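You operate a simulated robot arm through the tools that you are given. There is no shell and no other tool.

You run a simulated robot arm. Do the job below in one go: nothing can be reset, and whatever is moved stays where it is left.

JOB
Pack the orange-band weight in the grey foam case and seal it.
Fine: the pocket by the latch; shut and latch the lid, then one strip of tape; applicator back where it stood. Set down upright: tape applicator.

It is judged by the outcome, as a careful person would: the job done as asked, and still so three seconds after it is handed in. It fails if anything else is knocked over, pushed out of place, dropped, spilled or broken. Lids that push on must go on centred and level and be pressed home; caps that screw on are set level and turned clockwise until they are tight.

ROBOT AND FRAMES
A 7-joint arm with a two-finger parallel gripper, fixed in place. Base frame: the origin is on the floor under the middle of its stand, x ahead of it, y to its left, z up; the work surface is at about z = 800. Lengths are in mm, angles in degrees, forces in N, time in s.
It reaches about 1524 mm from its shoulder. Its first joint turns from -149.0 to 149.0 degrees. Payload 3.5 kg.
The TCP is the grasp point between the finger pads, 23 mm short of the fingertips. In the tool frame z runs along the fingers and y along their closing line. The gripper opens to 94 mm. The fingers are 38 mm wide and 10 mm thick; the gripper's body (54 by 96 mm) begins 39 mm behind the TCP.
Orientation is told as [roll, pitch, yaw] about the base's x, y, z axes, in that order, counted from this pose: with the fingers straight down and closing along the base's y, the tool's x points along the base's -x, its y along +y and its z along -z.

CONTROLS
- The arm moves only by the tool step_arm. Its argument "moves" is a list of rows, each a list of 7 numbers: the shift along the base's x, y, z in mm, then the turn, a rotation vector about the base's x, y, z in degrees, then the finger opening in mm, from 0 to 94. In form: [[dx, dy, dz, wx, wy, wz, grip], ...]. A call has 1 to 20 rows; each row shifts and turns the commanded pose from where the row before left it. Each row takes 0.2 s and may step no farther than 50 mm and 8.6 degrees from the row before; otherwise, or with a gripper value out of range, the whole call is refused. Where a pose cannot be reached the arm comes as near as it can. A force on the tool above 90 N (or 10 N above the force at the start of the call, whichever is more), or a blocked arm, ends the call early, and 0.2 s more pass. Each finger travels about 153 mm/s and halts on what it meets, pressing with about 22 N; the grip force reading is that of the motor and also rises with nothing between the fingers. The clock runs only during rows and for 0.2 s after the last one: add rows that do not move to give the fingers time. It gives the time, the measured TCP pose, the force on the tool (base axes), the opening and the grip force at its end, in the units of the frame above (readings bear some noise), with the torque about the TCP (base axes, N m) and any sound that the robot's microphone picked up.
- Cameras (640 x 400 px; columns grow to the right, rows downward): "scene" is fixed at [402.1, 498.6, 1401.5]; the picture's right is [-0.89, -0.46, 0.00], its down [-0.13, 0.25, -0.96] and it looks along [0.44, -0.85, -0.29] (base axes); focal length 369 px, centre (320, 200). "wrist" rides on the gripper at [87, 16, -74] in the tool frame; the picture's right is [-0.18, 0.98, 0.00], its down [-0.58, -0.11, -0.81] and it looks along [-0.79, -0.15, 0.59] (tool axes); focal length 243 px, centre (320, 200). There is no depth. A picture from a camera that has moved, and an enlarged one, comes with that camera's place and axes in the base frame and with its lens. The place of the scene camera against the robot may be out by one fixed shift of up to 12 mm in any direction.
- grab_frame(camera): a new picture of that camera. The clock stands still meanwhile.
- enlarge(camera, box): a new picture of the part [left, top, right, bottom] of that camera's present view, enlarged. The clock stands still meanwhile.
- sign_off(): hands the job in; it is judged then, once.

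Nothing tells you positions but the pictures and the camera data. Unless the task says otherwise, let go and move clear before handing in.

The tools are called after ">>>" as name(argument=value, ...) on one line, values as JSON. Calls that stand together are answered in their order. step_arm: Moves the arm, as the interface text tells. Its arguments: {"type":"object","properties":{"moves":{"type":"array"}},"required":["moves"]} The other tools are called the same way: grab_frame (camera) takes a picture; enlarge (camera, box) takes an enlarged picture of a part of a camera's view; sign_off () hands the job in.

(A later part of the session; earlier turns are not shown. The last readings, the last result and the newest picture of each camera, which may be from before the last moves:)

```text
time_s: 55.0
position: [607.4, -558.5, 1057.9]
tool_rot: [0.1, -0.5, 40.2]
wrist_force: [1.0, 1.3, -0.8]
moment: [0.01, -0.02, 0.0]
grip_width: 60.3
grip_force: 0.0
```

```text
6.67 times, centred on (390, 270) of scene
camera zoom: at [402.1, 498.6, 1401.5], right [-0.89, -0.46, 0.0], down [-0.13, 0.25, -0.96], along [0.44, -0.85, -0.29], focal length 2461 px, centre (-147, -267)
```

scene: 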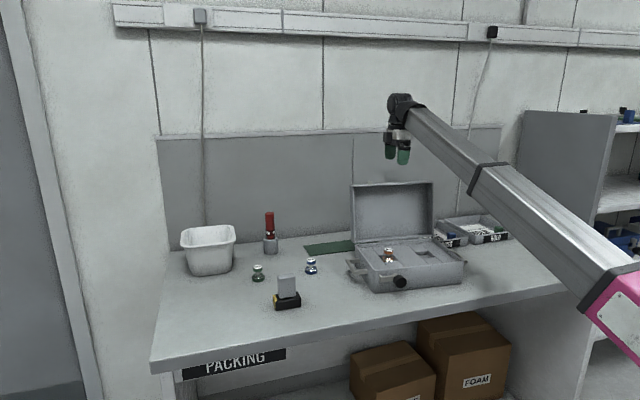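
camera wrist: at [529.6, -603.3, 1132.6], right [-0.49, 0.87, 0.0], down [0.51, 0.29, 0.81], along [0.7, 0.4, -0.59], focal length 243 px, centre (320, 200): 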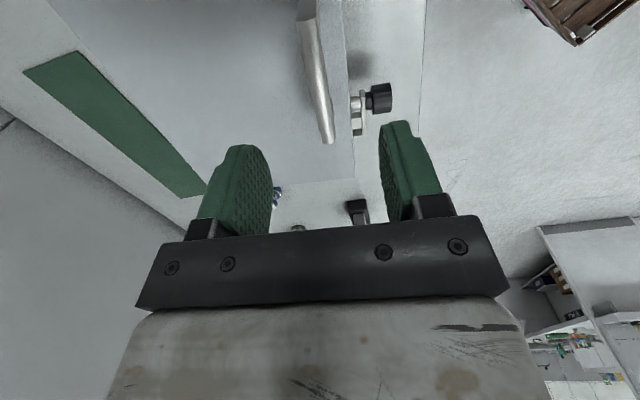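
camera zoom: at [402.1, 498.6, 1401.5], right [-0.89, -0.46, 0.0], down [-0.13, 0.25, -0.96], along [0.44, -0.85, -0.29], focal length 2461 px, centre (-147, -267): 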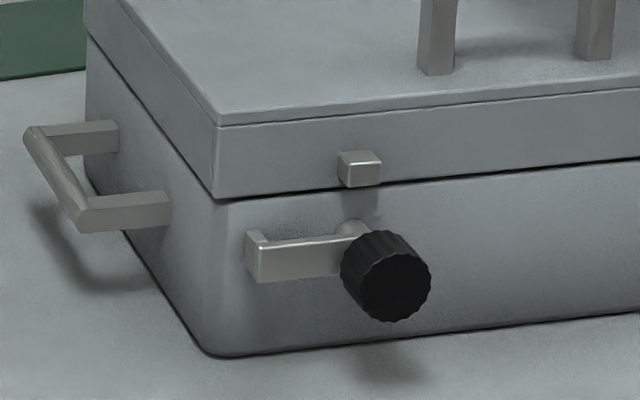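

The lid is shut. The latch is a knob on a short shaft with a hooked bar pointing left, and it needs a quarter turn clockwise to bring the hook over the lid tab. I'll measure the knob from this side with zoomed wrist views.

>>> enlarge(camera="wrist", box=[320, 50, 430, 150])

>>> enlarge(camera="wrist", box=[250, 0, 440, 120])

```text
4.00 times, centred on (375, 100) of wrist
camera zoom: at [529.6, -603.3, 1132.6], right [-0.49, 0.87, 0.0], down [0.51, 0.29, 0.81], along [0.7, 0.4, -0.59], focal length 970 px, centre (100, 600)
```

zoom: 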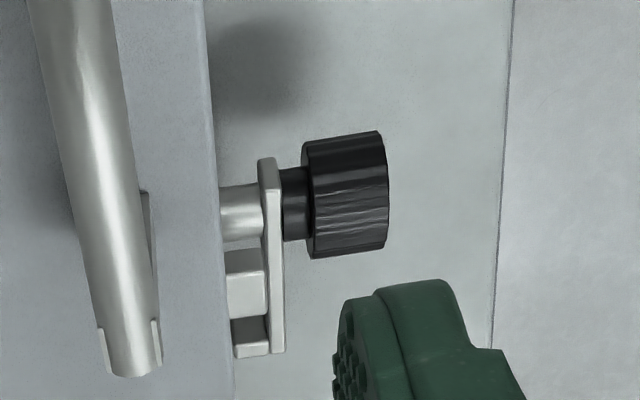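

```text
3.33 times, centred on (345, 60) of wrist
camera zoom: at [529.6, -603.3, 1132.6], right [-0.49, 0.87, 0.0], down [0.51, 0.29, 0.81], along [0.7, 0.4, -0.59], focal length 809 px, centre (237, 667)
```

zoom: 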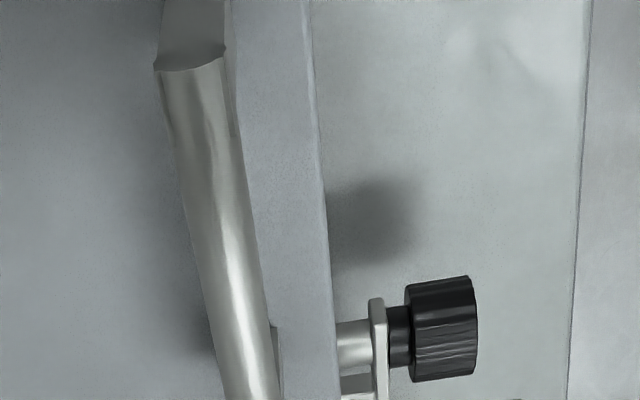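

The knob looks about 38 mm across. I put its axis near w -196, z 857, spanning d 745–770. I plan to grip it from the robot side with the hand tilted 45° and turn about the knob's own axis. First I'll tilt the hand here, well above the case, and see how the arm takes it.

>>> step_arm(moves=[[-6, 7, 0, -5.745, -4.82, 0, 60], [-6, 7, 0, -5.745, -4.82, 0, 60], [-6, 7, 0, -5.745, -4.82, 0, 60], [-6, 7, 0, -5.745, -4.82, 0, 60], [-6, 7, 0, -5.745, -4.82, 0, 60], [-6, 7, 0, -5.745, -4.82, 0, 60], [0, 0, 0, 0, 0, 0, 60], [0, 0, 0, 0, 0, 0, 60]])

>>> grab_frame(camera="scene")

>>> grab_frame(camera="wrist")

```text
time_s: 56.8
position: [571.5, -517.7, 1058.9]
tool_rot: [-45.1, -0.1, 40.5]
wrist_force: [-0.1, -0.2, 0.9]
moment: [0.0, -0.03, -0.03]
grip_width: 59.8
grip_force: 0.1
```

```text
taken
```

scene: 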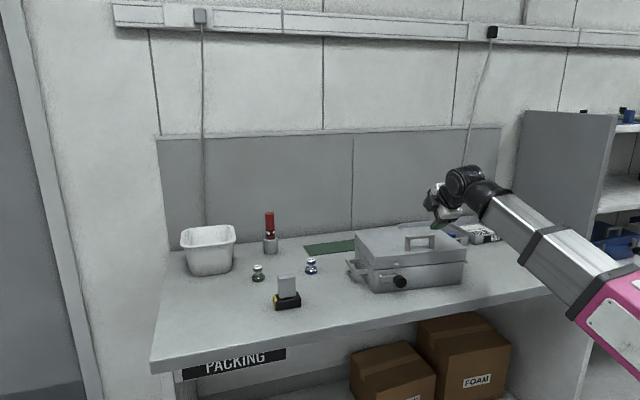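

```text
taken
camera wrist: at [463.5, -524.9, 1099.7], right [-0.31, 0.65, -0.7], down [0.12, 0.75, 0.65], along [0.94, 0.12, -0.31], focal length 243 px, centre (320, 200)
```

wrist: 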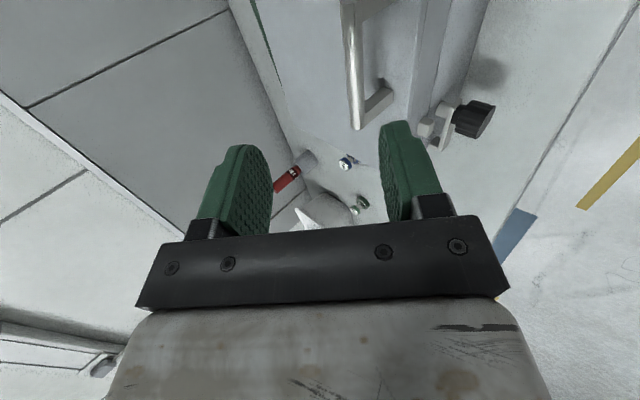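

The arm takes the tilt well. Now I'll roll the hand 90° about its own axis so the fingers close across the knob, moving toward the front-left of the case meanwhile.

>>> step_arm(moves=[[4.4, 11.7, -4, 3.44, -4.03, -5.3, 60], [4.4, 11.7, -4, 3.44, -4.03, -5.3, 60], [4.4, 11.7, -4, 3.44, -4.03, -5.3, 60], [4.4, 11.7, -4, 3.44, -4.03, -5.3, 60], [4.4, 11.7, -4, 3.44, -4.03, -5.3, 60], [4.4, 11.7, -4, 3.44, -4.03, -5.3, 60], [0, 0, 0, 0, 0, 0, 60]])

>>> grab_frame(camera="scene")

>>> grab_frame(camera="wrist")

```text
time_s: 58.4
position: [597.5, -446.7, 1034.4]
tool_rot: [-35.3, -30.2, 5.2]
wrist_force: [-0.2, 0.9, 0.9]
moment: [-0.04, -0.03, 0.01]
grip_width: 59.9
grip_force: 0.0
```

```text
taken
```

scene: 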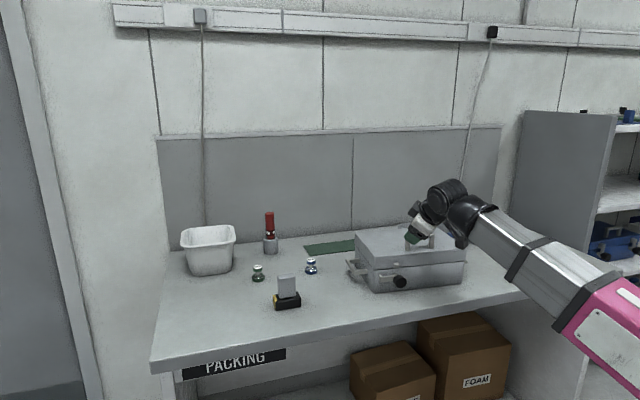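

```text
taken
camera wrist: at [492.5, -400.5, 1035.2], right [0.37, 0.84, -0.4], down [0.11, 0.39, 0.92], along [0.92, -0.38, 0.05], focal length 243 px, centre (320, 200)
```

wrist: 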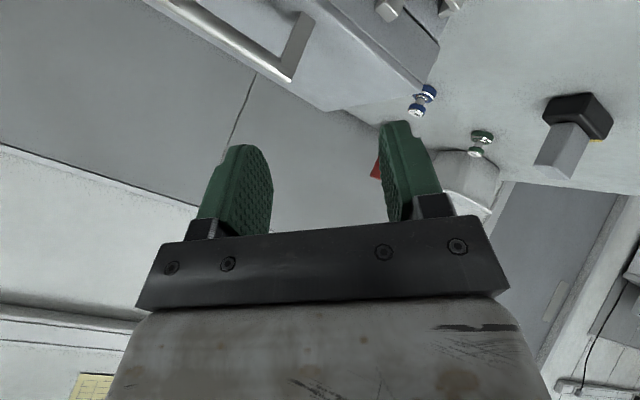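

>>> step_arm(moves=[[4.4, 11.7, -4, 3.44, -4.03, -5.3, 60], [4.4, 11.7, -4, 3.44, -4.03, -5.3, 60], [4.4, 11.7, -4, 3.44, -4.03, -5.3, 60], [4.4, 11.7, -4, 3.44, -4.03, -5.3, 60], [4.4, 11.7, -4, 3.44, -4.03, -5.3, 60], [4.4, 11.7, -4, 3.44, -4.03, -5.3, 60], [0, 0, 0, 0, 0, 0, 60]])

>>> grab_frame(camera="scene")

>>> grab_frame(camera="wrist")

```text
time_s: 60.0
position: [623.9, -375.6, 1011.3]
tool_rot: [0.1, -45.1, -49.6]
wrist_force: [0.4, -0.1, 0.0]
moment: [0.01, -0.01, 0.0]
grip_width: 59.8
grip_force: 0.0
```

```text
taken
```

scene: 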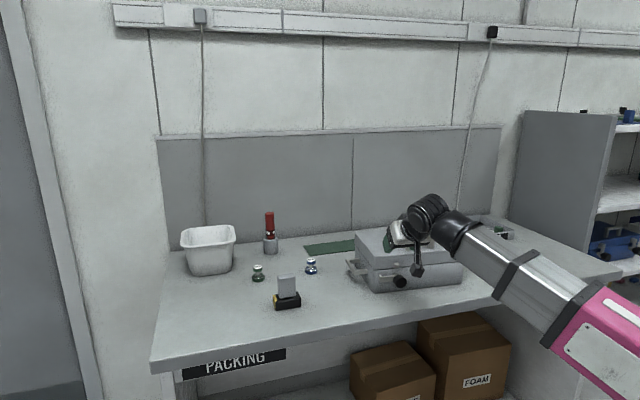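

```text
taken
camera wrist: at [562.3, -279.9, 1002.3], right [0.83, 0.54, 0.13], down [-0.19, 0.05, 0.98], along [0.52, -0.84, 0.14], focal length 243 px, centre (320, 200)
```

wrist: 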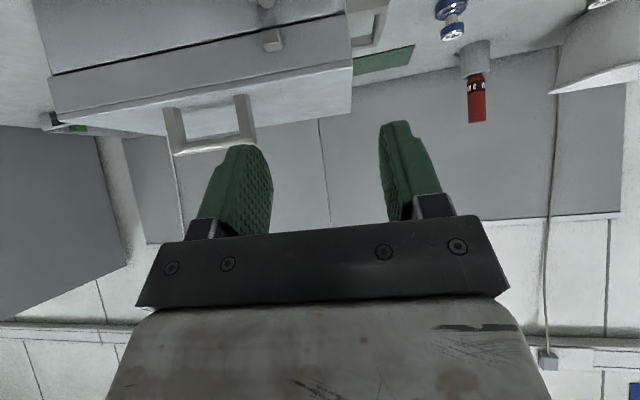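

The hand is in front of the case at a 45° tilt with its fingers closing sideways. Next I'll lean it 45° to the left about the knob axis, so the quarter turn can end 45° to the right, and come down to a hover.

>>> step_arm(moves=[[0, 0, -13.5, -4.82, 5.745, 0, 60], [0, 0, -13.5, -4.82, 5.745, 0, 60], [0, 0, -13.5, -4.82, 5.745, 0, 60], [0, 0, -13.5, -4.82, 5.745, 0, 60], [0, 0, -13.5, -4.82, 5.745, 0, 60], [0, 0, -13.5, -4.82, 5.745, 0, 60], [0, 0, 0, 0, 0, 0, 60]])

>>> grab_frame(camera="scene")

>>> grab_frame(camera="wrist")

```text
time_s: 61.6
position: [622.4, -376.6, 930.4]
tool_rot: [-54.7, -29.8, -14.4]
wrist_force: [0.6, 0.0, -0.1]
moment: [0.03, -0.01, 0.0]
grip_width: 60.2
grip_force: 0.0
```

```text
taken
```

scene: 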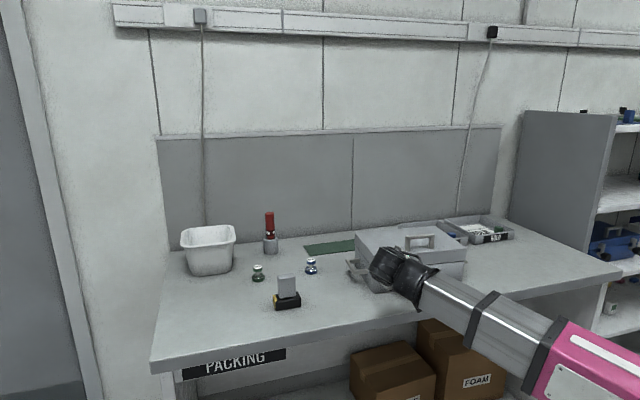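

```text
taken
camera wrist: at [553.9, -286.5, 912.6], right [0.68, 0.41, -0.61], down [0.37, 0.52, 0.77], along [0.63, -0.75, 0.2], focal length 243 px, centre (320, 200)
```

wrist: 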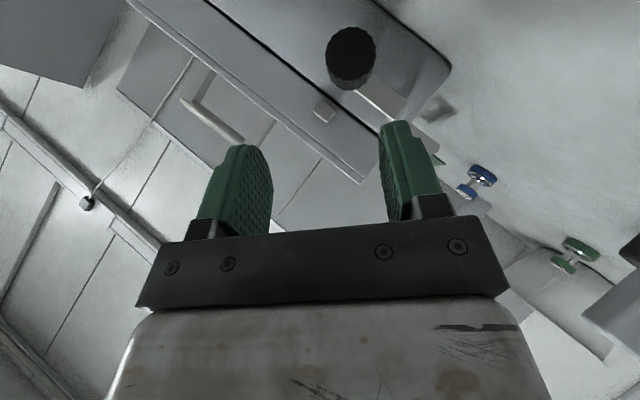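

The knob face is now in view between the fingers. I'll zoom in to find its axis.

>>> enlarge(camera="wrist", box=[280, 0, 440, 110])

>>> enlarge(camera="scene", box=[340, 220, 480, 320])

```text
3.64 times, centred on (360, 55) of wrist
camera zoom: at [553.9, -286.5, 912.6], right [0.68, 0.41, -0.61], down [0.37, 0.52, 0.77], along [0.63, -0.75, 0.2], focal length 882 px, centre (174, 727)
```

zoom: 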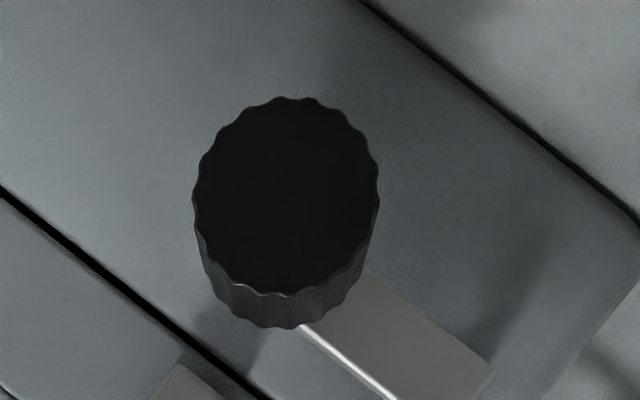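

```text
4.00 times, centred on (410, 270) of scene
camera zoom: at [402.1, 498.6, 1401.5], right [-0.89, -0.46, 0.0], down [-0.13, 0.25, -0.96], along [0.44, -0.85, -0.29], focal length 1476 px, centre (-40, -80)
```

zoom: 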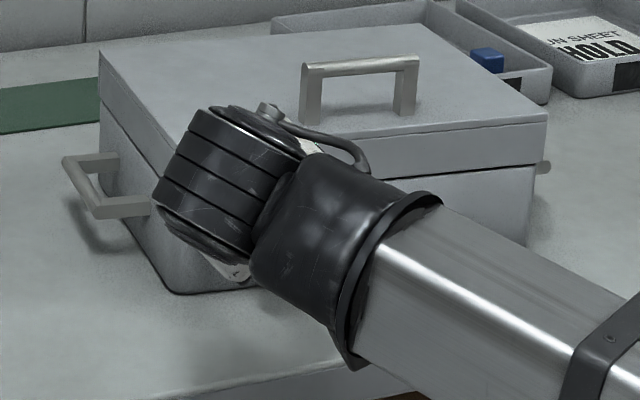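

The knob axis works out at w -197, z 859, with its front face at d 746. I'll move to a point 80 mm back along the finger direction and check alignment.

>>> step_arm(moves=[[2.2, -1.2, -15, 0, 0, 0, 60], [2.3, -1.2, -16, 0, 0, 0, 60], [0, 0, 0, 0, 0, 0, 60]])

>>> grab_frame(camera="wrist")

>>> enlarge(camera="wrist", box=[240, 30, 400, 140])

```text
time_s: 62.4
position: [627.7, -378.5, 898.0]
tool_rot: [-54.5, -29.8, -14.6]
wrist_force: [0.0, 0.3, 0.5]
moment: [0.0, 0.0, 0.01]
grip_width: 60.0
grip_force: 0.1
```

```text
taken
camera wrist: at [558.7, -289.3, 881.3], right [0.68, 0.41, -0.6], down [0.37, 0.52, 0.77], along [0.63, -0.75, 0.2], focal length 243 px, centre (320, 200)
```

wrist: 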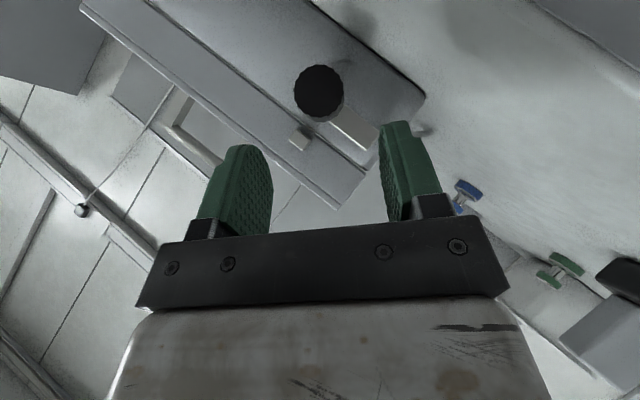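

```text
3.64 times, centred on (320, 85) of wrist
camera zoom: at [558.7, -289.3, 881.3], right [0.68, 0.41, -0.6], down [0.37, 0.52, 0.77], along [0.63, -0.75, 0.2], focal length 882 px, centre (320, 618)
```

zoom: 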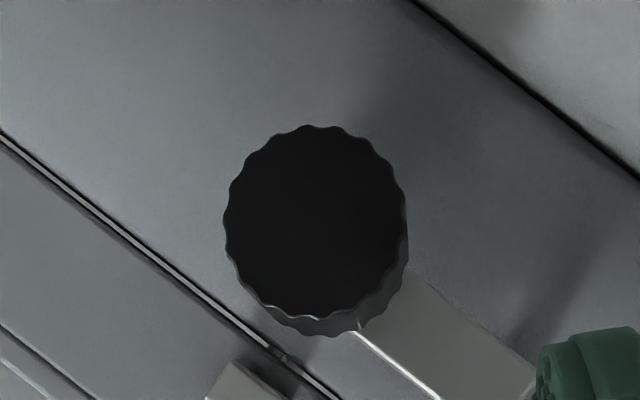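

The knob is centred between the fingers to about 1 mm. I'll advance along the finger direction in small steps until the pads straddle it.

>>> step_arm(moves=[[0.92, -11.5, -6.5, 0, 0, 0, 60], [0.92, -11.5, -6.5, 0, 0, 0, 60], [0.92, -11.5, -6.5, 0, 0, 0, 60], [0.92, -11.5, -6.5, 0, 0, 0, 60], [0, 0, 0, 0, 0, 0, 60]])

>>> grab_frame(camera="wrist")

```text
time_s: 63.6
position: [632.1, -425.6, 871.2]
tool_rot: [-54.6, -29.8, -14.4]
wrist_force: [-0.1, 0.2, -1.3]
moment: [-0.02, -0.01, 0.01]
grip_width: 59.9
grip_force: 0.0
```

```text
taken
camera wrist: at [562.6, -335.2, 855.3], right [0.68, 0.41, -0.6], down [0.37, 0.52, 0.77], along [0.63, -0.75, 0.2], focal length 243 px, centre (320, 200)
```

wrist: 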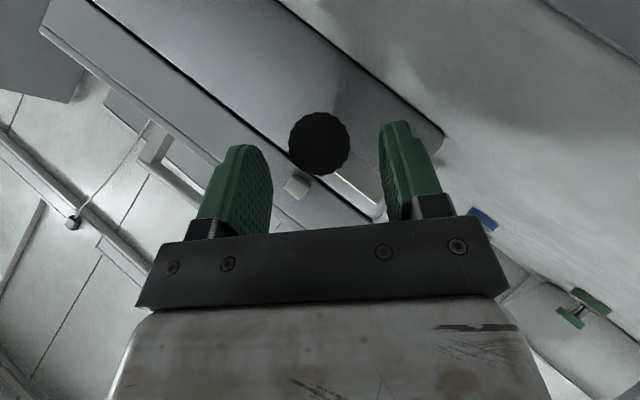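

>>> step_arm(moves=[[0.7, -11.3, -6.2, 0, 0, 0, 60], [0.5, -11.3, -6.0, 0, 0, 0, 60], [0, 0, 0, 0, 0, 0, 60]])

>>> grab_frame(camera="wrist")

>>> enlarge(camera="wrist", box=[200, 80, 440, 230])

```text
time_s: 64.4
position: [633.9, -447.3, 859.3]
tool_rot: [-54.6, -29.8, -14.5]
wrist_force: [0.1, -0.2, -0.1]
moment: [-0.02, 0.0, 0.02]
grip_width: 60.2
grip_force: 0.0
```

```text
taken
camera wrist: at [563.8, -358.0, 843.6], right [0.68, 0.41, -0.6], down [0.37, 0.52, 0.77], along [0.63, -0.75, 0.2], focal length 243 px, centre (320, 200)
```

wrist: 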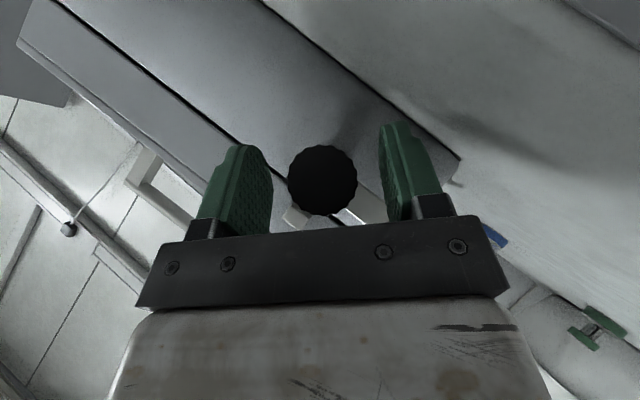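

```text
2.67 times, centred on (320, 155) of wrist
camera zoom: at [563.8, -358.0, 843.6], right [0.68, 0.41, -0.6], down [0.37, 0.52, 0.77], along [0.63, -0.75, 0.2], focal length 647 px, centre (320, 320)
```

zoom: 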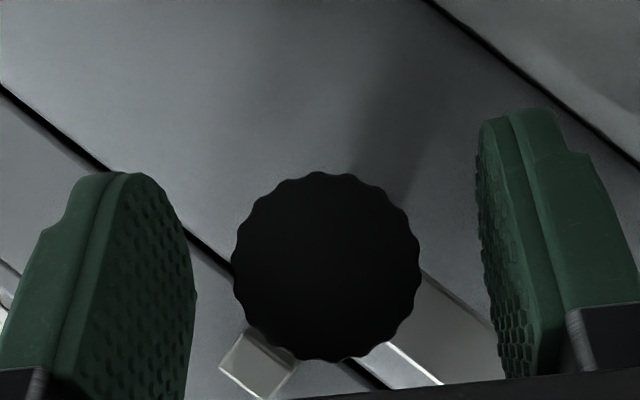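

The pads straddle the knob and it is centred. I'll close on it.

>>> step_arm(moves=[[0, 0, 0, 0, 0, 0, 44], [0, 0, 0, 0, 0, 0, 36], [0, 0, 0, 0, 0, 0, 20], [0, 0, 0, 0, 0, 0, 10], [0, 0, 0, 0, 0, 0, 0]])

>>> grab_frame(camera="wrist")

```text
time_s: 65.6
position: [633.3, -447.6, 860.0]
tool_rot: [-54.6, -29.7, -14.6]
wrist_force: [-0.7, 2.9, -0.5]
moment: [0.14, 0.11, -0.14]
grip_width: 33.7
grip_force: 21.6
```

```text
taken
camera wrist: at [563.8, -357.7, 843.4], right [0.68, 0.41, -0.6], down [0.37, 0.52, 0.77], along [0.63, -0.75, 0.2], focal length 243 px, centre (320, 200)
```

wrist: 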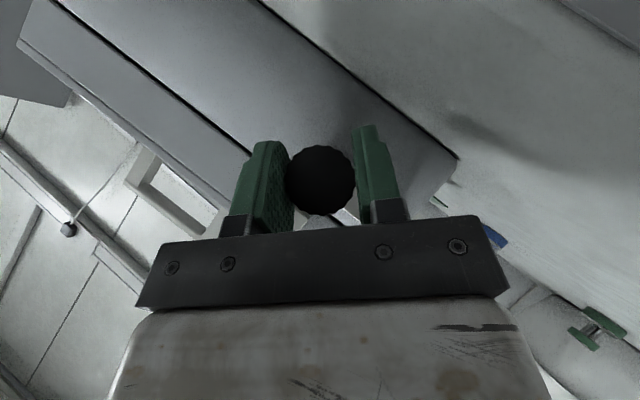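

I have the knob at 33.7 mm with little side load, and the TCP lies on its axis. I'll start the clockwise turn with 10° and check the torque and lever.

>>> step_arm(moves=[[0, 0, 0, 3.215, -3.83, 0, 0], [0, 0, 0, 3.215, -3.83, 0, 0], [0, 0, 0, 3.215, -3.83, 0, 0], [0, 0, 0, 0, 0, 0, 0]])

>>> grab_frame(camera="wrist")

```text
time_s: 66.6
position: [633.1, -448.2, 860.8]
tool_rot: [-39.1, -37.6, -23.0]
wrist_force: [-0.9, 0.5, -0.4]
moment: [0.14, 0.04, -0.25]
grip_width: 33.5
grip_force: 22.3
```

```text
taken
camera wrist: at [566.7, -355.2, 845.6], right [0.78, 0.5, -0.38], down [0.2, 0.38, 0.9], along [0.59, -0.78, 0.19], focal length 243 px, centre (320, 200)
```

wrist: 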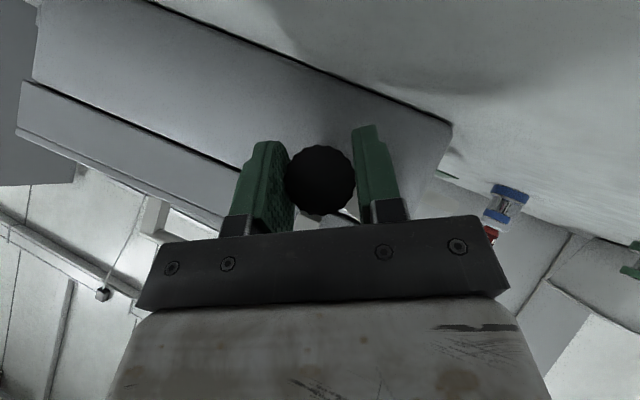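

The turn is smooth. I'll keep going.

>>> step_arm(moves=[[0, 0, 0, 4.18, -4.98, 0, 0], [0, 0, 0, 4.18, -4.98, 0, 0], [0, 0, 0, 4.18, -4.98, 0, 0], [0, 0, 0, 4.18, -4.98, 0, 0], [0, 0, 0, 4.18, -4.98, 0, 0], [0, 0, 0, 0, 0, 0, 0]])

>>> grab_frame(camera="wrist")

>>> enlarge(camera="scene", box=[340, 210, 480, 310])

```text
time_s: 68.0
position: [633.6, -447.3, 860.6]
tool_rot: [3.7, -45.0, -52.1]
wrist_force: [-0.8, -0.9, 0.6]
moment: [-0.36, -0.29, -0.18]
grip_width: 33.6
grip_force: 21.7
```

```text
taken
camera wrist: at [572.0, -350.7, 852.6], right [0.83, 0.53, 0.17], down [-0.22, 0.02, 0.98], along [0.52, -0.85, 0.14], focal length 243 px, centre (320, 200)
```

wrist: 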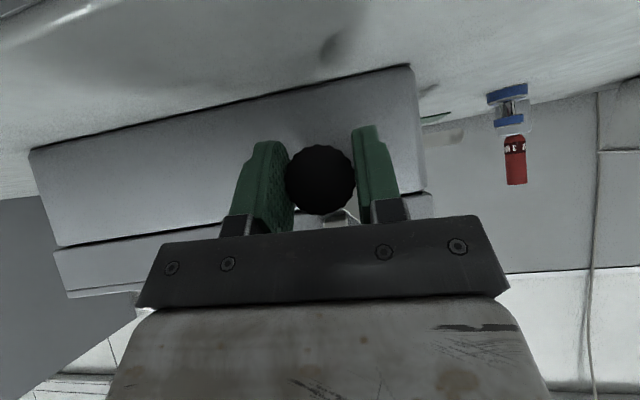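

```text
4.00 times, centred on (410, 260) of scene
camera zoom: at [402.1, 498.6, 1401.5], right [-0.89, -0.46, 0.0], down [-0.13, 0.25, -0.96], along [0.44, -0.85, -0.29], focal length 1476 px, centre (-40, -40)
```

zoom: 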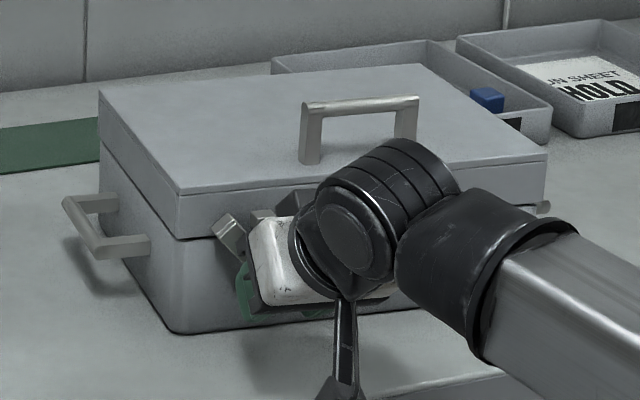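

The lever has come up about halfway. I'll continue with smaller checks as the hook approaches the tab.

>>> step_arm(moves=[[0, 0, 0, 3.215, -3.83, 0, 0], [0, 0, 0, 3.215, -3.83, 0, 0], [0, 0, 0, 3.215, -3.83, 0, 0], [0, 0, 0, 3.215, -3.83, 0, 0], [0, 0, 0, 0, 0, 0, 0]])

>>> grab_frame(camera="wrist")

>>> enlarge(camera="scene", box=[340, 210, 480, 310])

```text
time_s: 69.2
position: [633.8, -446.6, 861.0]
tool_rot: [30.5, -41.0, -70.6]
wrist_force: [-1.0, -1.2, 0.2]
moment: [-0.06, -0.02, -0.38]
grip_width: 33.4
grip_force: 22.5
```

```text
taken
camera wrist: at [573.3, -349.5, 858.4], right [0.74, 0.46, 0.5], down [-0.47, -0.18, 0.86], along [0.49, -0.87, 0.08], focal length 243 px, centre (320, 200)
```

wrist: 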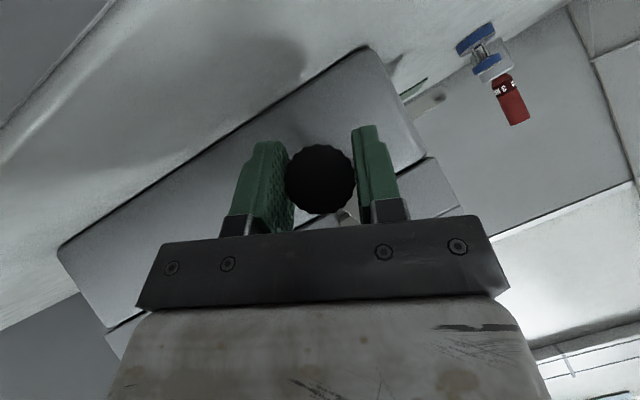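

```text
4.00 times, centred on (410, 260) of scene
camera zoom: at [402.1, 498.6, 1401.5], right [-0.89, -0.46, 0.0], down [-0.13, 0.25, -0.96], along [0.44, -0.85, -0.29], focal length 1476 px, centre (-40, -40)
```

zoom: 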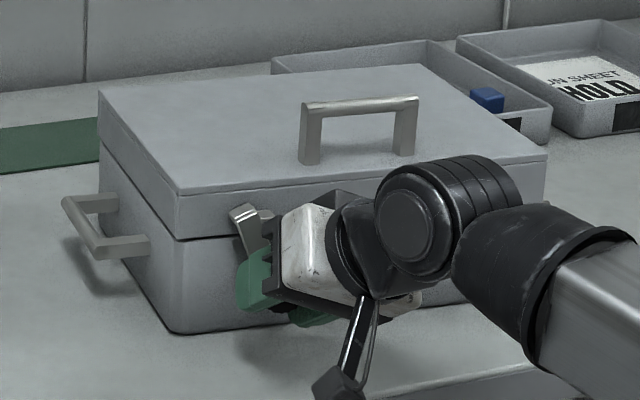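

>>> step_arm(moves=[[0, 0, 0, 3.215, -3.83, 0, 0], [0, 0, 0, 3.215, -3.83, 0, 0], [0, 0, 0, 3.215, -3.83, 0, 0], [0, 0, 0, 0, 0, 0, 0]])

>>> enlarge(camera="scene", box=[360, 230, 440, 300])

>>> grab_frame(camera="wrist")

```text
time_s: 70.2
position: [633.0, -447.8, 859.6]
tool_rot: [47.6, -34.4, -81.2]
wrist_force: [-0.3, -1.3, -0.1]
moment: [-0.11, -0.02, -0.31]
grip_width: 33.7
grip_force: 21.9
```

```text
5.71 times, centred on (400, 265) of scene
camera zoom: at [402.1, 498.6, 1401.5], right [-0.89, -0.46, 0.0], down [-0.13, 0.25, -0.96], along [0.44, -0.85, -0.29], focal length 2109 px, centre (-137, -171)
```

zoom: 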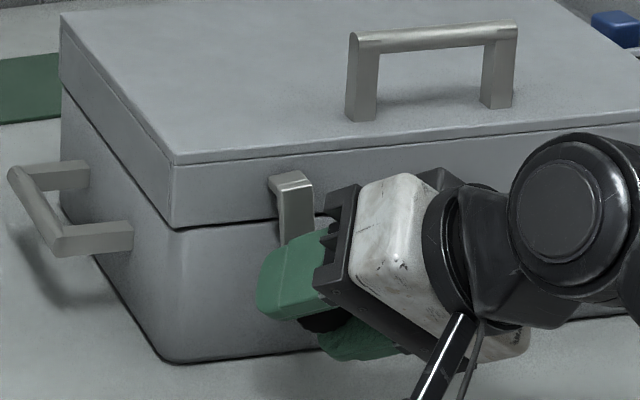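

```text
taken
camera wrist: at [573.3, -349.4, 862.9], right [0.62, 0.36, 0.7], down [-0.63, -0.32, 0.71], along [0.48, -0.88, 0.03], focal length 243 px, centre (320, 200)
```

wrist: 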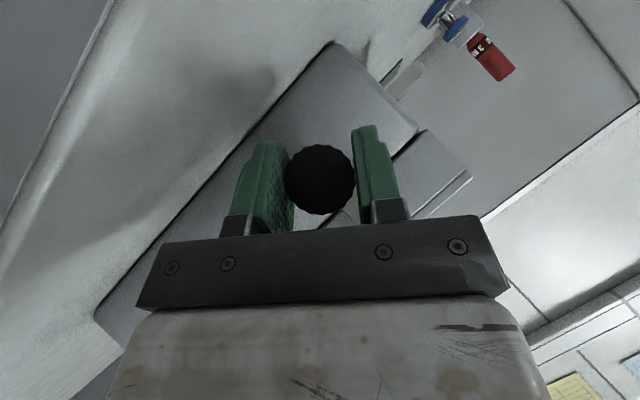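

The hook is nearly over the tab. I'll turn the last few degrees slowly, watching for the stop.

>>> step_arm(moves=[[0, 0, 0, 1.607, -1.915, 0, 0], [0, 0, 0, 1.607, -1.915, 0, 0], [0, 0, 0, 1.607, -1.915, 0, 0], [0, 0, 0, 0, 0, 0, 0]])

>>> enlarge(camera="scene", box=[360, 230, 440, 300])

```text
time_s: 71.2
position: [632.1, -447.3, 859.5]
tool_rot: [54.9, -30.4, -85.0]
wrist_force: [-1.4, -1.2, -0.3]
moment: [-0.24, 0.31, -0.29]
grip_width: 33.7
grip_force: 21.8
```

```text
5.71 times, centred on (400, 265) of scene
camera zoom: at [402.1, 498.6, 1401.5], right [-0.89, -0.46, 0.0], down [-0.13, 0.25, -0.96], along [0.44, -0.85, -0.29], focal length 2109 px, centre (-137, -171)
```

zoom: 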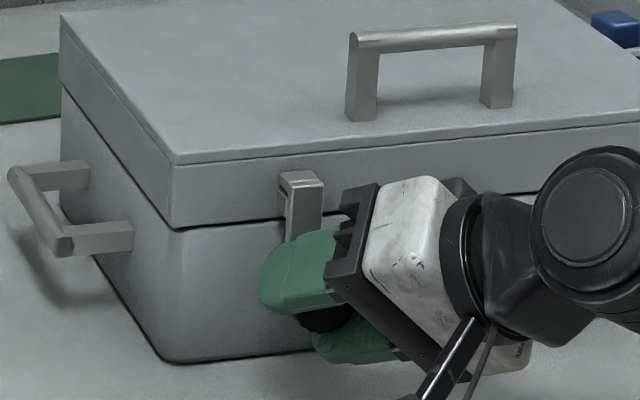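

The lever is upright over the tab and I feel some resisting torque. I'll nudge a bit farther to make sure it reaches its stop.

>>> step_arm(moves=[[0, 0, 0, 1.607, -1.915, 0, 0], [0, 0, 0, 1.607, -1.915, 0, 0], [0, 0, 0, 0, 0, 0, 0]])

>>> enlarge(camera="scene", box=[360, 230, 440, 300])

```text
time_s: 72.0
position: [632.5, -447.1, 860.0]
tool_rot: [59.6, -27.3, -87.4]
wrist_force: [-3.0, -4.1, 0.1]
moment: [-0.13, 0.3, -0.38]
grip_width: 33.7
grip_force: 21.6
```

```text
5.71 times, centred on (400, 265) of scene
camera zoom: at [402.1, 498.6, 1401.5], right [-0.89, -0.46, 0.0], down [-0.13, 0.25, -0.96], along [0.44, -0.85, -0.29], focal length 2109 px, centre (-137, -171)
```

zoom: 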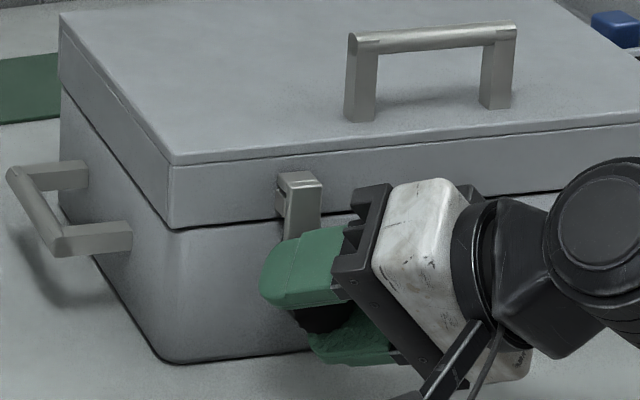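

The lever no longer moves with further turning, so it is at its stop. I'll relax the twist slightly, release the knob and back straight out.

>>> step_arm(moves=[[0, 0, 0, -1.607, 1.915, 0, 0], [0, 0, 0, 0, 0, 0, 0], [0, 0, 0, 0, 0, 0, 38], [0, 0, 0, 0, 0, 0, 60], [0, 0, 0, 0, 0, 0, 60]])

>>> grab_frame(camera="wrist")

>>> enlarge(camera="scene", box=[360, 230, 440, 300])

```text
time_s: 73.2
position: [633.0, -447.1, 859.4]
tool_rot: [57.3, -28.8, -86.3]
wrist_force: [0.6, -0.7, 0.0]
moment: [-0.01, -0.03, 0.01]
grip_width: 60.1
grip_force: 0.0
```

```text
taken
camera wrist: at [572.5, -349.7, 866.1], right [0.51, 0.27, 0.81], down [-0.71, -0.39, 0.58], along [0.48, -0.88, -0.01], focal length 243 px, centre (320, 200)
```

wrist: 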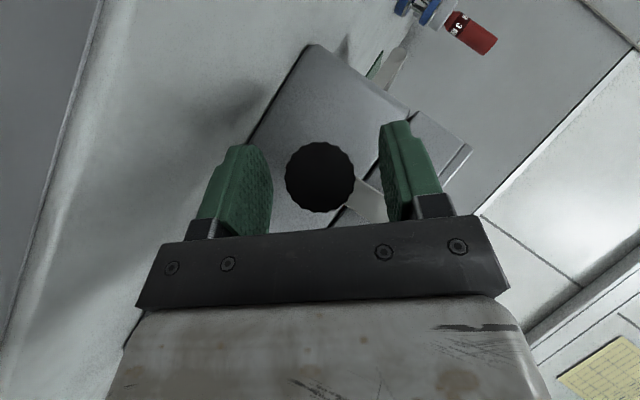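

```text
5.71 times, centred on (400, 265) of scene
camera zoom: at [402.1, 498.6, 1401.5], right [-0.89, -0.46, 0.0], down [-0.13, 0.25, -0.96], along [0.44, -0.85, -0.29], focal length 2109 px, centre (-137, -171)
```

zoom: 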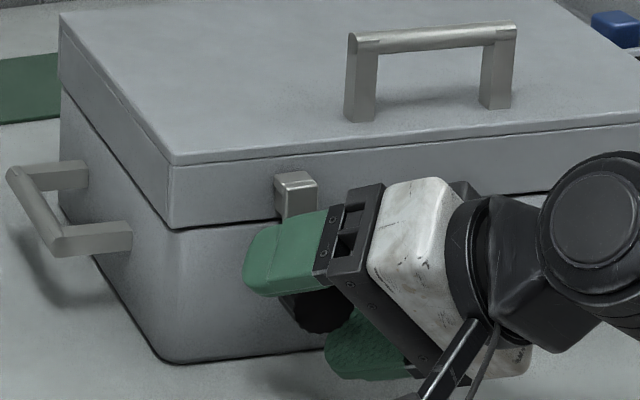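

>>> step_arm(moves=[[-8, 2, 4.5, 0, 0, 0, 64], [-13.7, 3.3, 7.6, 0, 0, 0, 64], [-13.7, 3.3, 7.6, 0, 0, 0, 64], [-20, 5, 12, 0, 0, 0, 64], [-20, 5, 15, 0, 0, 0, 64], [-20, 5, 25, 0, 0, 0, 64], [0, 0, 0, 0, 0, 0, 64]])

>>> grab_frame(camera="scene")

>>> enlarge(camera="scene", box=[345, 220, 425, 300])

>>> grab_frame(camera="wrist")

```text
time_s: 74.8
position: [537.0, -424.3, 932.3]
tool_rot: [57.3, -28.9, -86.3]
wrist_force: [-0.9, -0.3, 0.4]
moment: [0.0, -0.01, -0.02]
grip_width: 63.8
grip_force: 0.1
```

```text
taken
```

scene: 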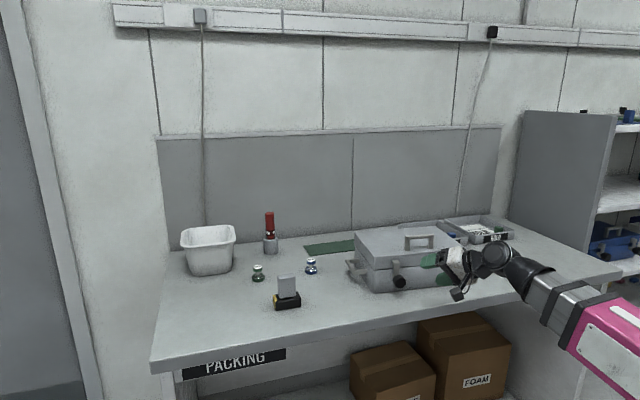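

```text
5.00 times, centred on (385, 260) of scene
camera zoom: at [402.1, 498.6, 1401.5], right [-0.89, -0.46, 0.0], down [-0.13, 0.25, -0.96], along [0.44, -0.85, -0.29], focal length 1846 px, centre (-5, -100)
```

zoom: 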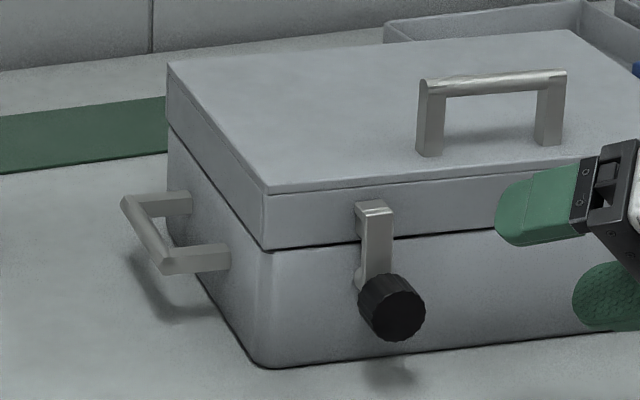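

```text
taken
camera wrist: at [476.4, -326.9, 937.8], right [0.51, 0.27, 0.81], down [-0.71, -0.39, 0.58], along [0.48, -0.88, -0.01], focal length 243 px, centre (320, 200)
```

wrist: 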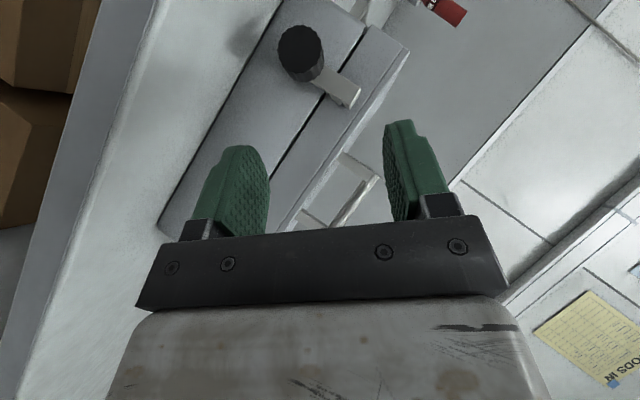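

The lever now stands upright with its hook over the lid tab, so the case is latched. Next is the tape applicator, a black block with a grey handle and a yellow end; I'll bring the hand back to vertical and go over for a close look at how it works.

>>> step_arm(moves=[[0, 5, 15, -5.09, 6.06, 0, 64], [5, 10, 15, -5.09, 6.06, 0, 64], [10, 10, 15, -5.09, 6.06, 0, 64], [10, 10, 10, -5.09, 6.06, 0, 64], [10, 10, 10, -5.09, 6.06, 0, 64], [10, 10, 10, -5.09, 6.06, 0, 64], [20, 10, 0, 5.745, 4.82, 0, 64], [20, 10, 0, 5.745, 4.82, 0, 64], [20, 10, 0, 5.745, 4.82, 0, 64], [20, 10, 0, 5.745, 4.82, 0, 64], [20, 10, 0, 5.745, 4.82, 0, 64], [20, 10, 0, 5.745, 4.82, 0, 64], [0, 0, 0, 0, 0, 0, 64]])

>>> grab_frame(camera="wrist")

>>> grab_frame(camera="scene")

```text
time_s: 77.6
position: [703.6, -307.4, 1007.0]
tool_rot: [0.3, 0.0, -49.7]
wrist_force: [0.6, 0.2, 0.1]
moment: [0.0, -0.03, 0.03]
grip_width: 63.9
grip_force: 0.1
```

```text
taken
camera wrist: at [659.2, -232.9, 1082.0], right [0.87, 0.5, 0.01], down [0.29, -0.52, 0.81], along [0.4, -0.7, -0.59], focal length 243 px, centre (320, 200)
```

wrist: 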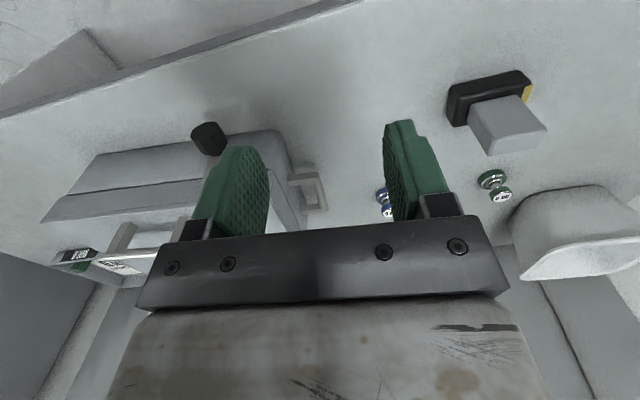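

```text
taken
```

scene: 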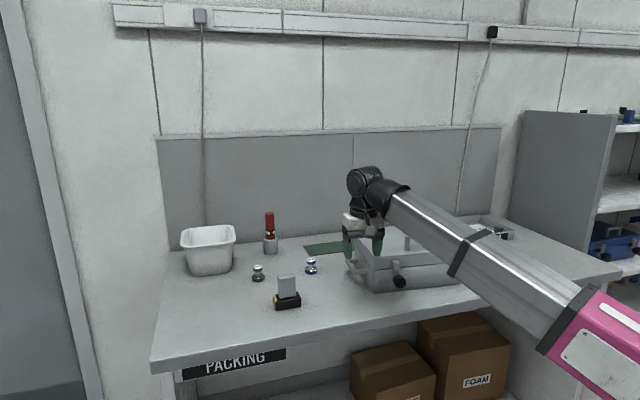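

The hand is vertical again and the applicator is in the wrist view. I'll zoom in on it.

>>> enlarge(camera="wrist", box=[430, 50, 570, 170])

>>> enlarge(camera="scene", box=[265, 265, 310, 315])

```text
3.33 times, centred on (500, 110) of wrist
camera zoom: at [659.2, -232.9, 1082.0], right [0.87, 0.5, 0.01], down [0.29, -0.52, 0.81], along [0.4, -0.7, -0.59], focal length 809 px, centre (-280, 500)
```

zoom: 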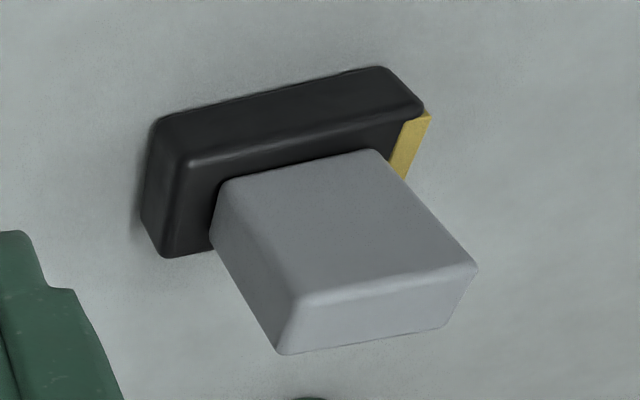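

```text
8.00 times, centred on (288, 290) of scene
camera zoom: at [402.1, 498.6, 1401.5], right [-0.89, -0.46, 0.0], down [-0.13, 0.25, -0.96], along [0.44, -0.85, -0.29], focal length 2953 px, centre (580, -520)
```

zoom: 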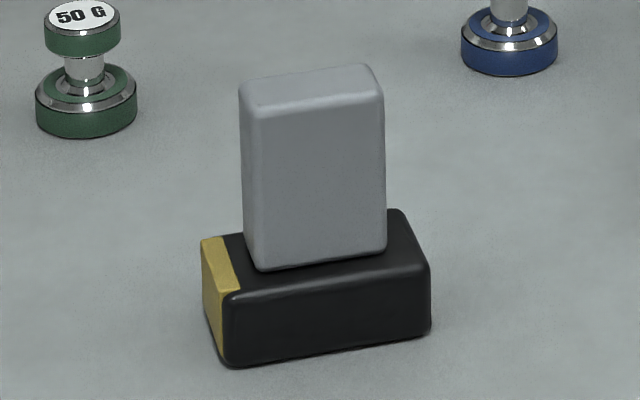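

The applicator is a black base about 72 × 40 mm with an upright grey handle about 47 × 25 mm, aligned with the bench and with the yellow plate on its left end. I'll turn the hand back to yaw 40 and hover above it for a precise look.

>>> step_arm(moves=[[16.8, 2.5, 0, 0, 0, 7.5, 70], [16.8, 2.5, 0, 0, 0, 7.5, 70], [16.8, 2.5, 0, 0, 0, 7.5, 70], [16.8, 2.5, 0, 0, 0, 7.5, 70], [16.8, 2.5, 0, 0, 0, 7.5, 70], [16.8, 2.5, 0, 0, 0, 7.5, 70], [16.8, 2.5, 0, 0, 0, 7.5, 70], [16.8, 2.5, 0, 0, 0, 7.5, 70], [16.8, 2.5, 0, 0, 0, 7.5, 70], [16.8, 2.5, 0, 0, 0, 7.5, 70], [16.8, 2.5, 0, 0, 0, 7.5, 70], [16.8, 2.5, 0, 0, 0, 7.5, 70], [0, 0, 0, 0, 0, 0, 70], [0, 0, 0, 0, 0, 0, 70]])

>>> grab_frame(camera="wrist")

>>> enlarge(camera="wrist", box=[220, 0, 420, 125])

```text
time_s: 80.6
position: [903.3, -278.5, 1007.4]
tool_rot: [0.3, 0.0, 40.4]
wrist_force: [-0.9, 0.2, -0.1]
moment: [0.01, -0.02, 0.02]
grip_width: 69.8
grip_force: 0.1
```

```text
taken
camera wrist: at [827.9, -322.8, 1081.2], right [-0.5, 0.87, 0.01], down [0.52, 0.29, 0.81], along [0.7, 0.4, -0.59], focal length 243 px, centre (320, 200)
```

wrist: 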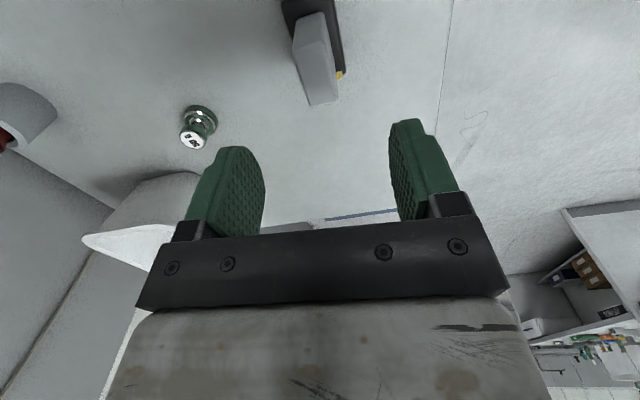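

```text
3.20 times, centred on (320, 62) of wrist
camera zoom: at [827.9, -322.8, 1081.2], right [-0.5, 0.87, 0.01], down [0.52, 0.29, 0.81], along [0.7, 0.4, -0.59], focal length 776 px, centre (320, 640)
```

zoom: 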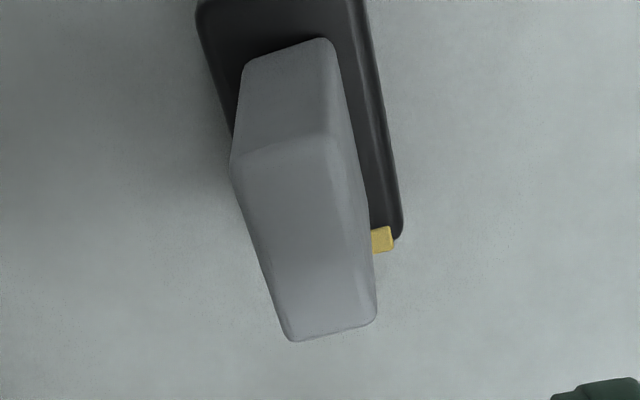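

The handle top is at z ≈ 895, centred near (911, -278), and the applicator's yaw is about 43°. I'll align to it, descend partway with the fingers open, and check again.

>>> step_arm(moves=[[3.8, 0.3, -25, 0, 0, 1.5, 70], [3.8, 0.3, -25, 0, 0, 1.5, 70], [0, 0, -25, 0, 0, 0, 70], [0, 0, -12, 0, 0, 0, 70], [0, 0, 0, 0, 0, 0, 70]])

>>> grab_frame(camera="wrist")

>>> enlarge(camera="wrist", box=[220, 40, 440, 190])

>>> enlarge(camera="scene", box=[250, 230, 330, 320])

```text
time_s: 81.8
position: [912.3, -278.0, 919.0]
tool_rot: [0.4, -0.1, 43.3]
wrist_force: [-0.3, -0.5, 0.3]
moment: [0.0, 0.02, -0.02]
grip_width: 69.7
grip_force: 0.0
```

```text
taken
camera wrist: at [838.1, -326.3, 993.8], right [-0.54, 0.84, 0.01], down [0.5, 0.32, 0.81], along [0.68, 0.44, -0.59], focal length 243 px, centre (320, 200)
```

wrist: 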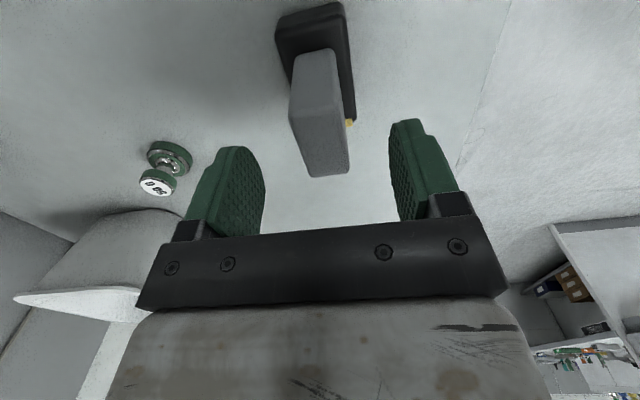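

```text
2.67 times, centred on (330, 115) of wrist
camera zoom: at [838.1, -326.3, 993.8], right [-0.54, 0.84, 0.01], down [0.5, 0.32, 0.81], along [0.68, 0.44, -0.59], focal length 647 px, centre (293, 427)
```

zoom: 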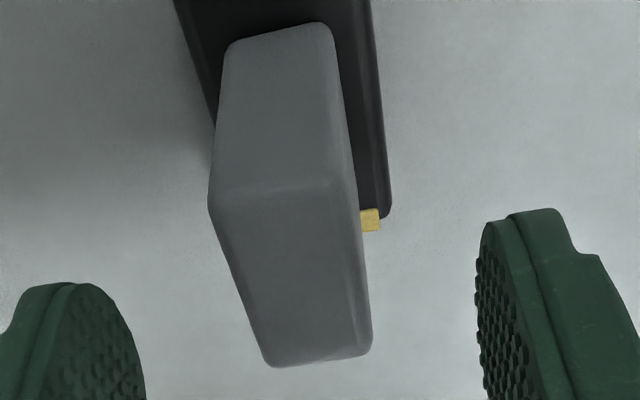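

```text
4.44 times, centred on (290, 275) of scene
camera zoom: at [402.1, 498.6, 1401.5], right [-0.89, -0.46, 0.0], down [-0.13, 0.25, -0.96], along [0.44, -0.85, -0.29], focal length 1641 px, centre (453, -133)
```

zoom: 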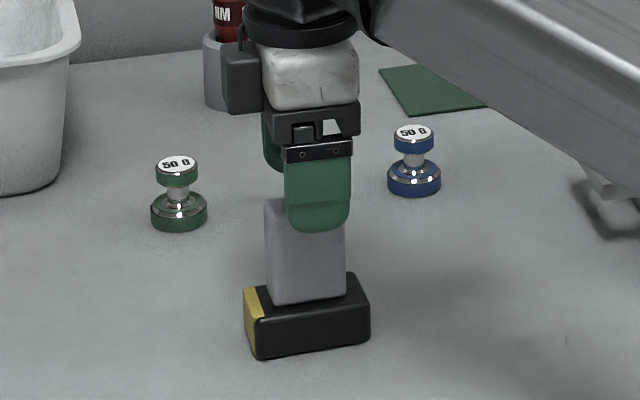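

The handle is centred between the fingers. I'll descend until the palm is just above the handle top, then close.

>>> step_arm(moves=[[-0.8, 0, -15, 0, 0, 0.7, 70], [0, 0, -15, 0, 0, 0, 70], [0, 0, -15, 0, 0, 0, 70], [0, 0, -10, 0, 0, 0, 70], [0, 0, -5, 0, 0, 0, 70], [0, 0, 0, 0, 0, 0, 70]])

>>> grab_frame(camera="wrist")

>>> enlarge(camera="scene", box=[255, 235, 325, 315])

```text
time_s: 83.2
position: [911.4, -277.8, 861.2]
tool_rot: [0.3, 0.0, 44.0]
wrist_force: [0.4, -0.3, 0.0]
moment: [0.02, -0.04, 0.04]
grip_width: 70.2
grip_force: 0.0
```

```text
taken
camera wrist: at [837.9, -327.7, 934.6], right [-0.55, 0.83, 0.01], down [0.5, 0.32, 0.81], along [0.67, 0.45, -0.59], focal length 243 px, centre (320, 200)
```

wrist: 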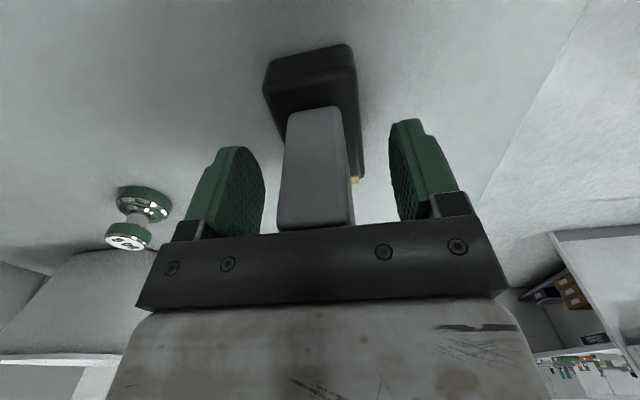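

```text
5.00 times, centred on (290, 275) of scene
camera zoom: at [402.1, 498.6, 1401.5], right [-0.89, -0.46, 0.0], down [-0.13, 0.25, -0.96], along [0.44, -0.85, -0.29], focal length 1846 px, centre (470, -175)
```

zoom: 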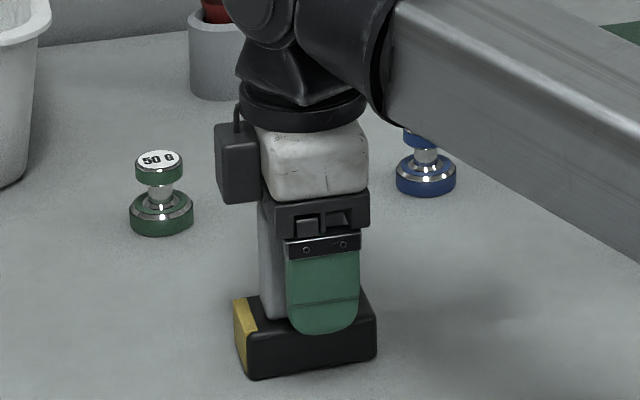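

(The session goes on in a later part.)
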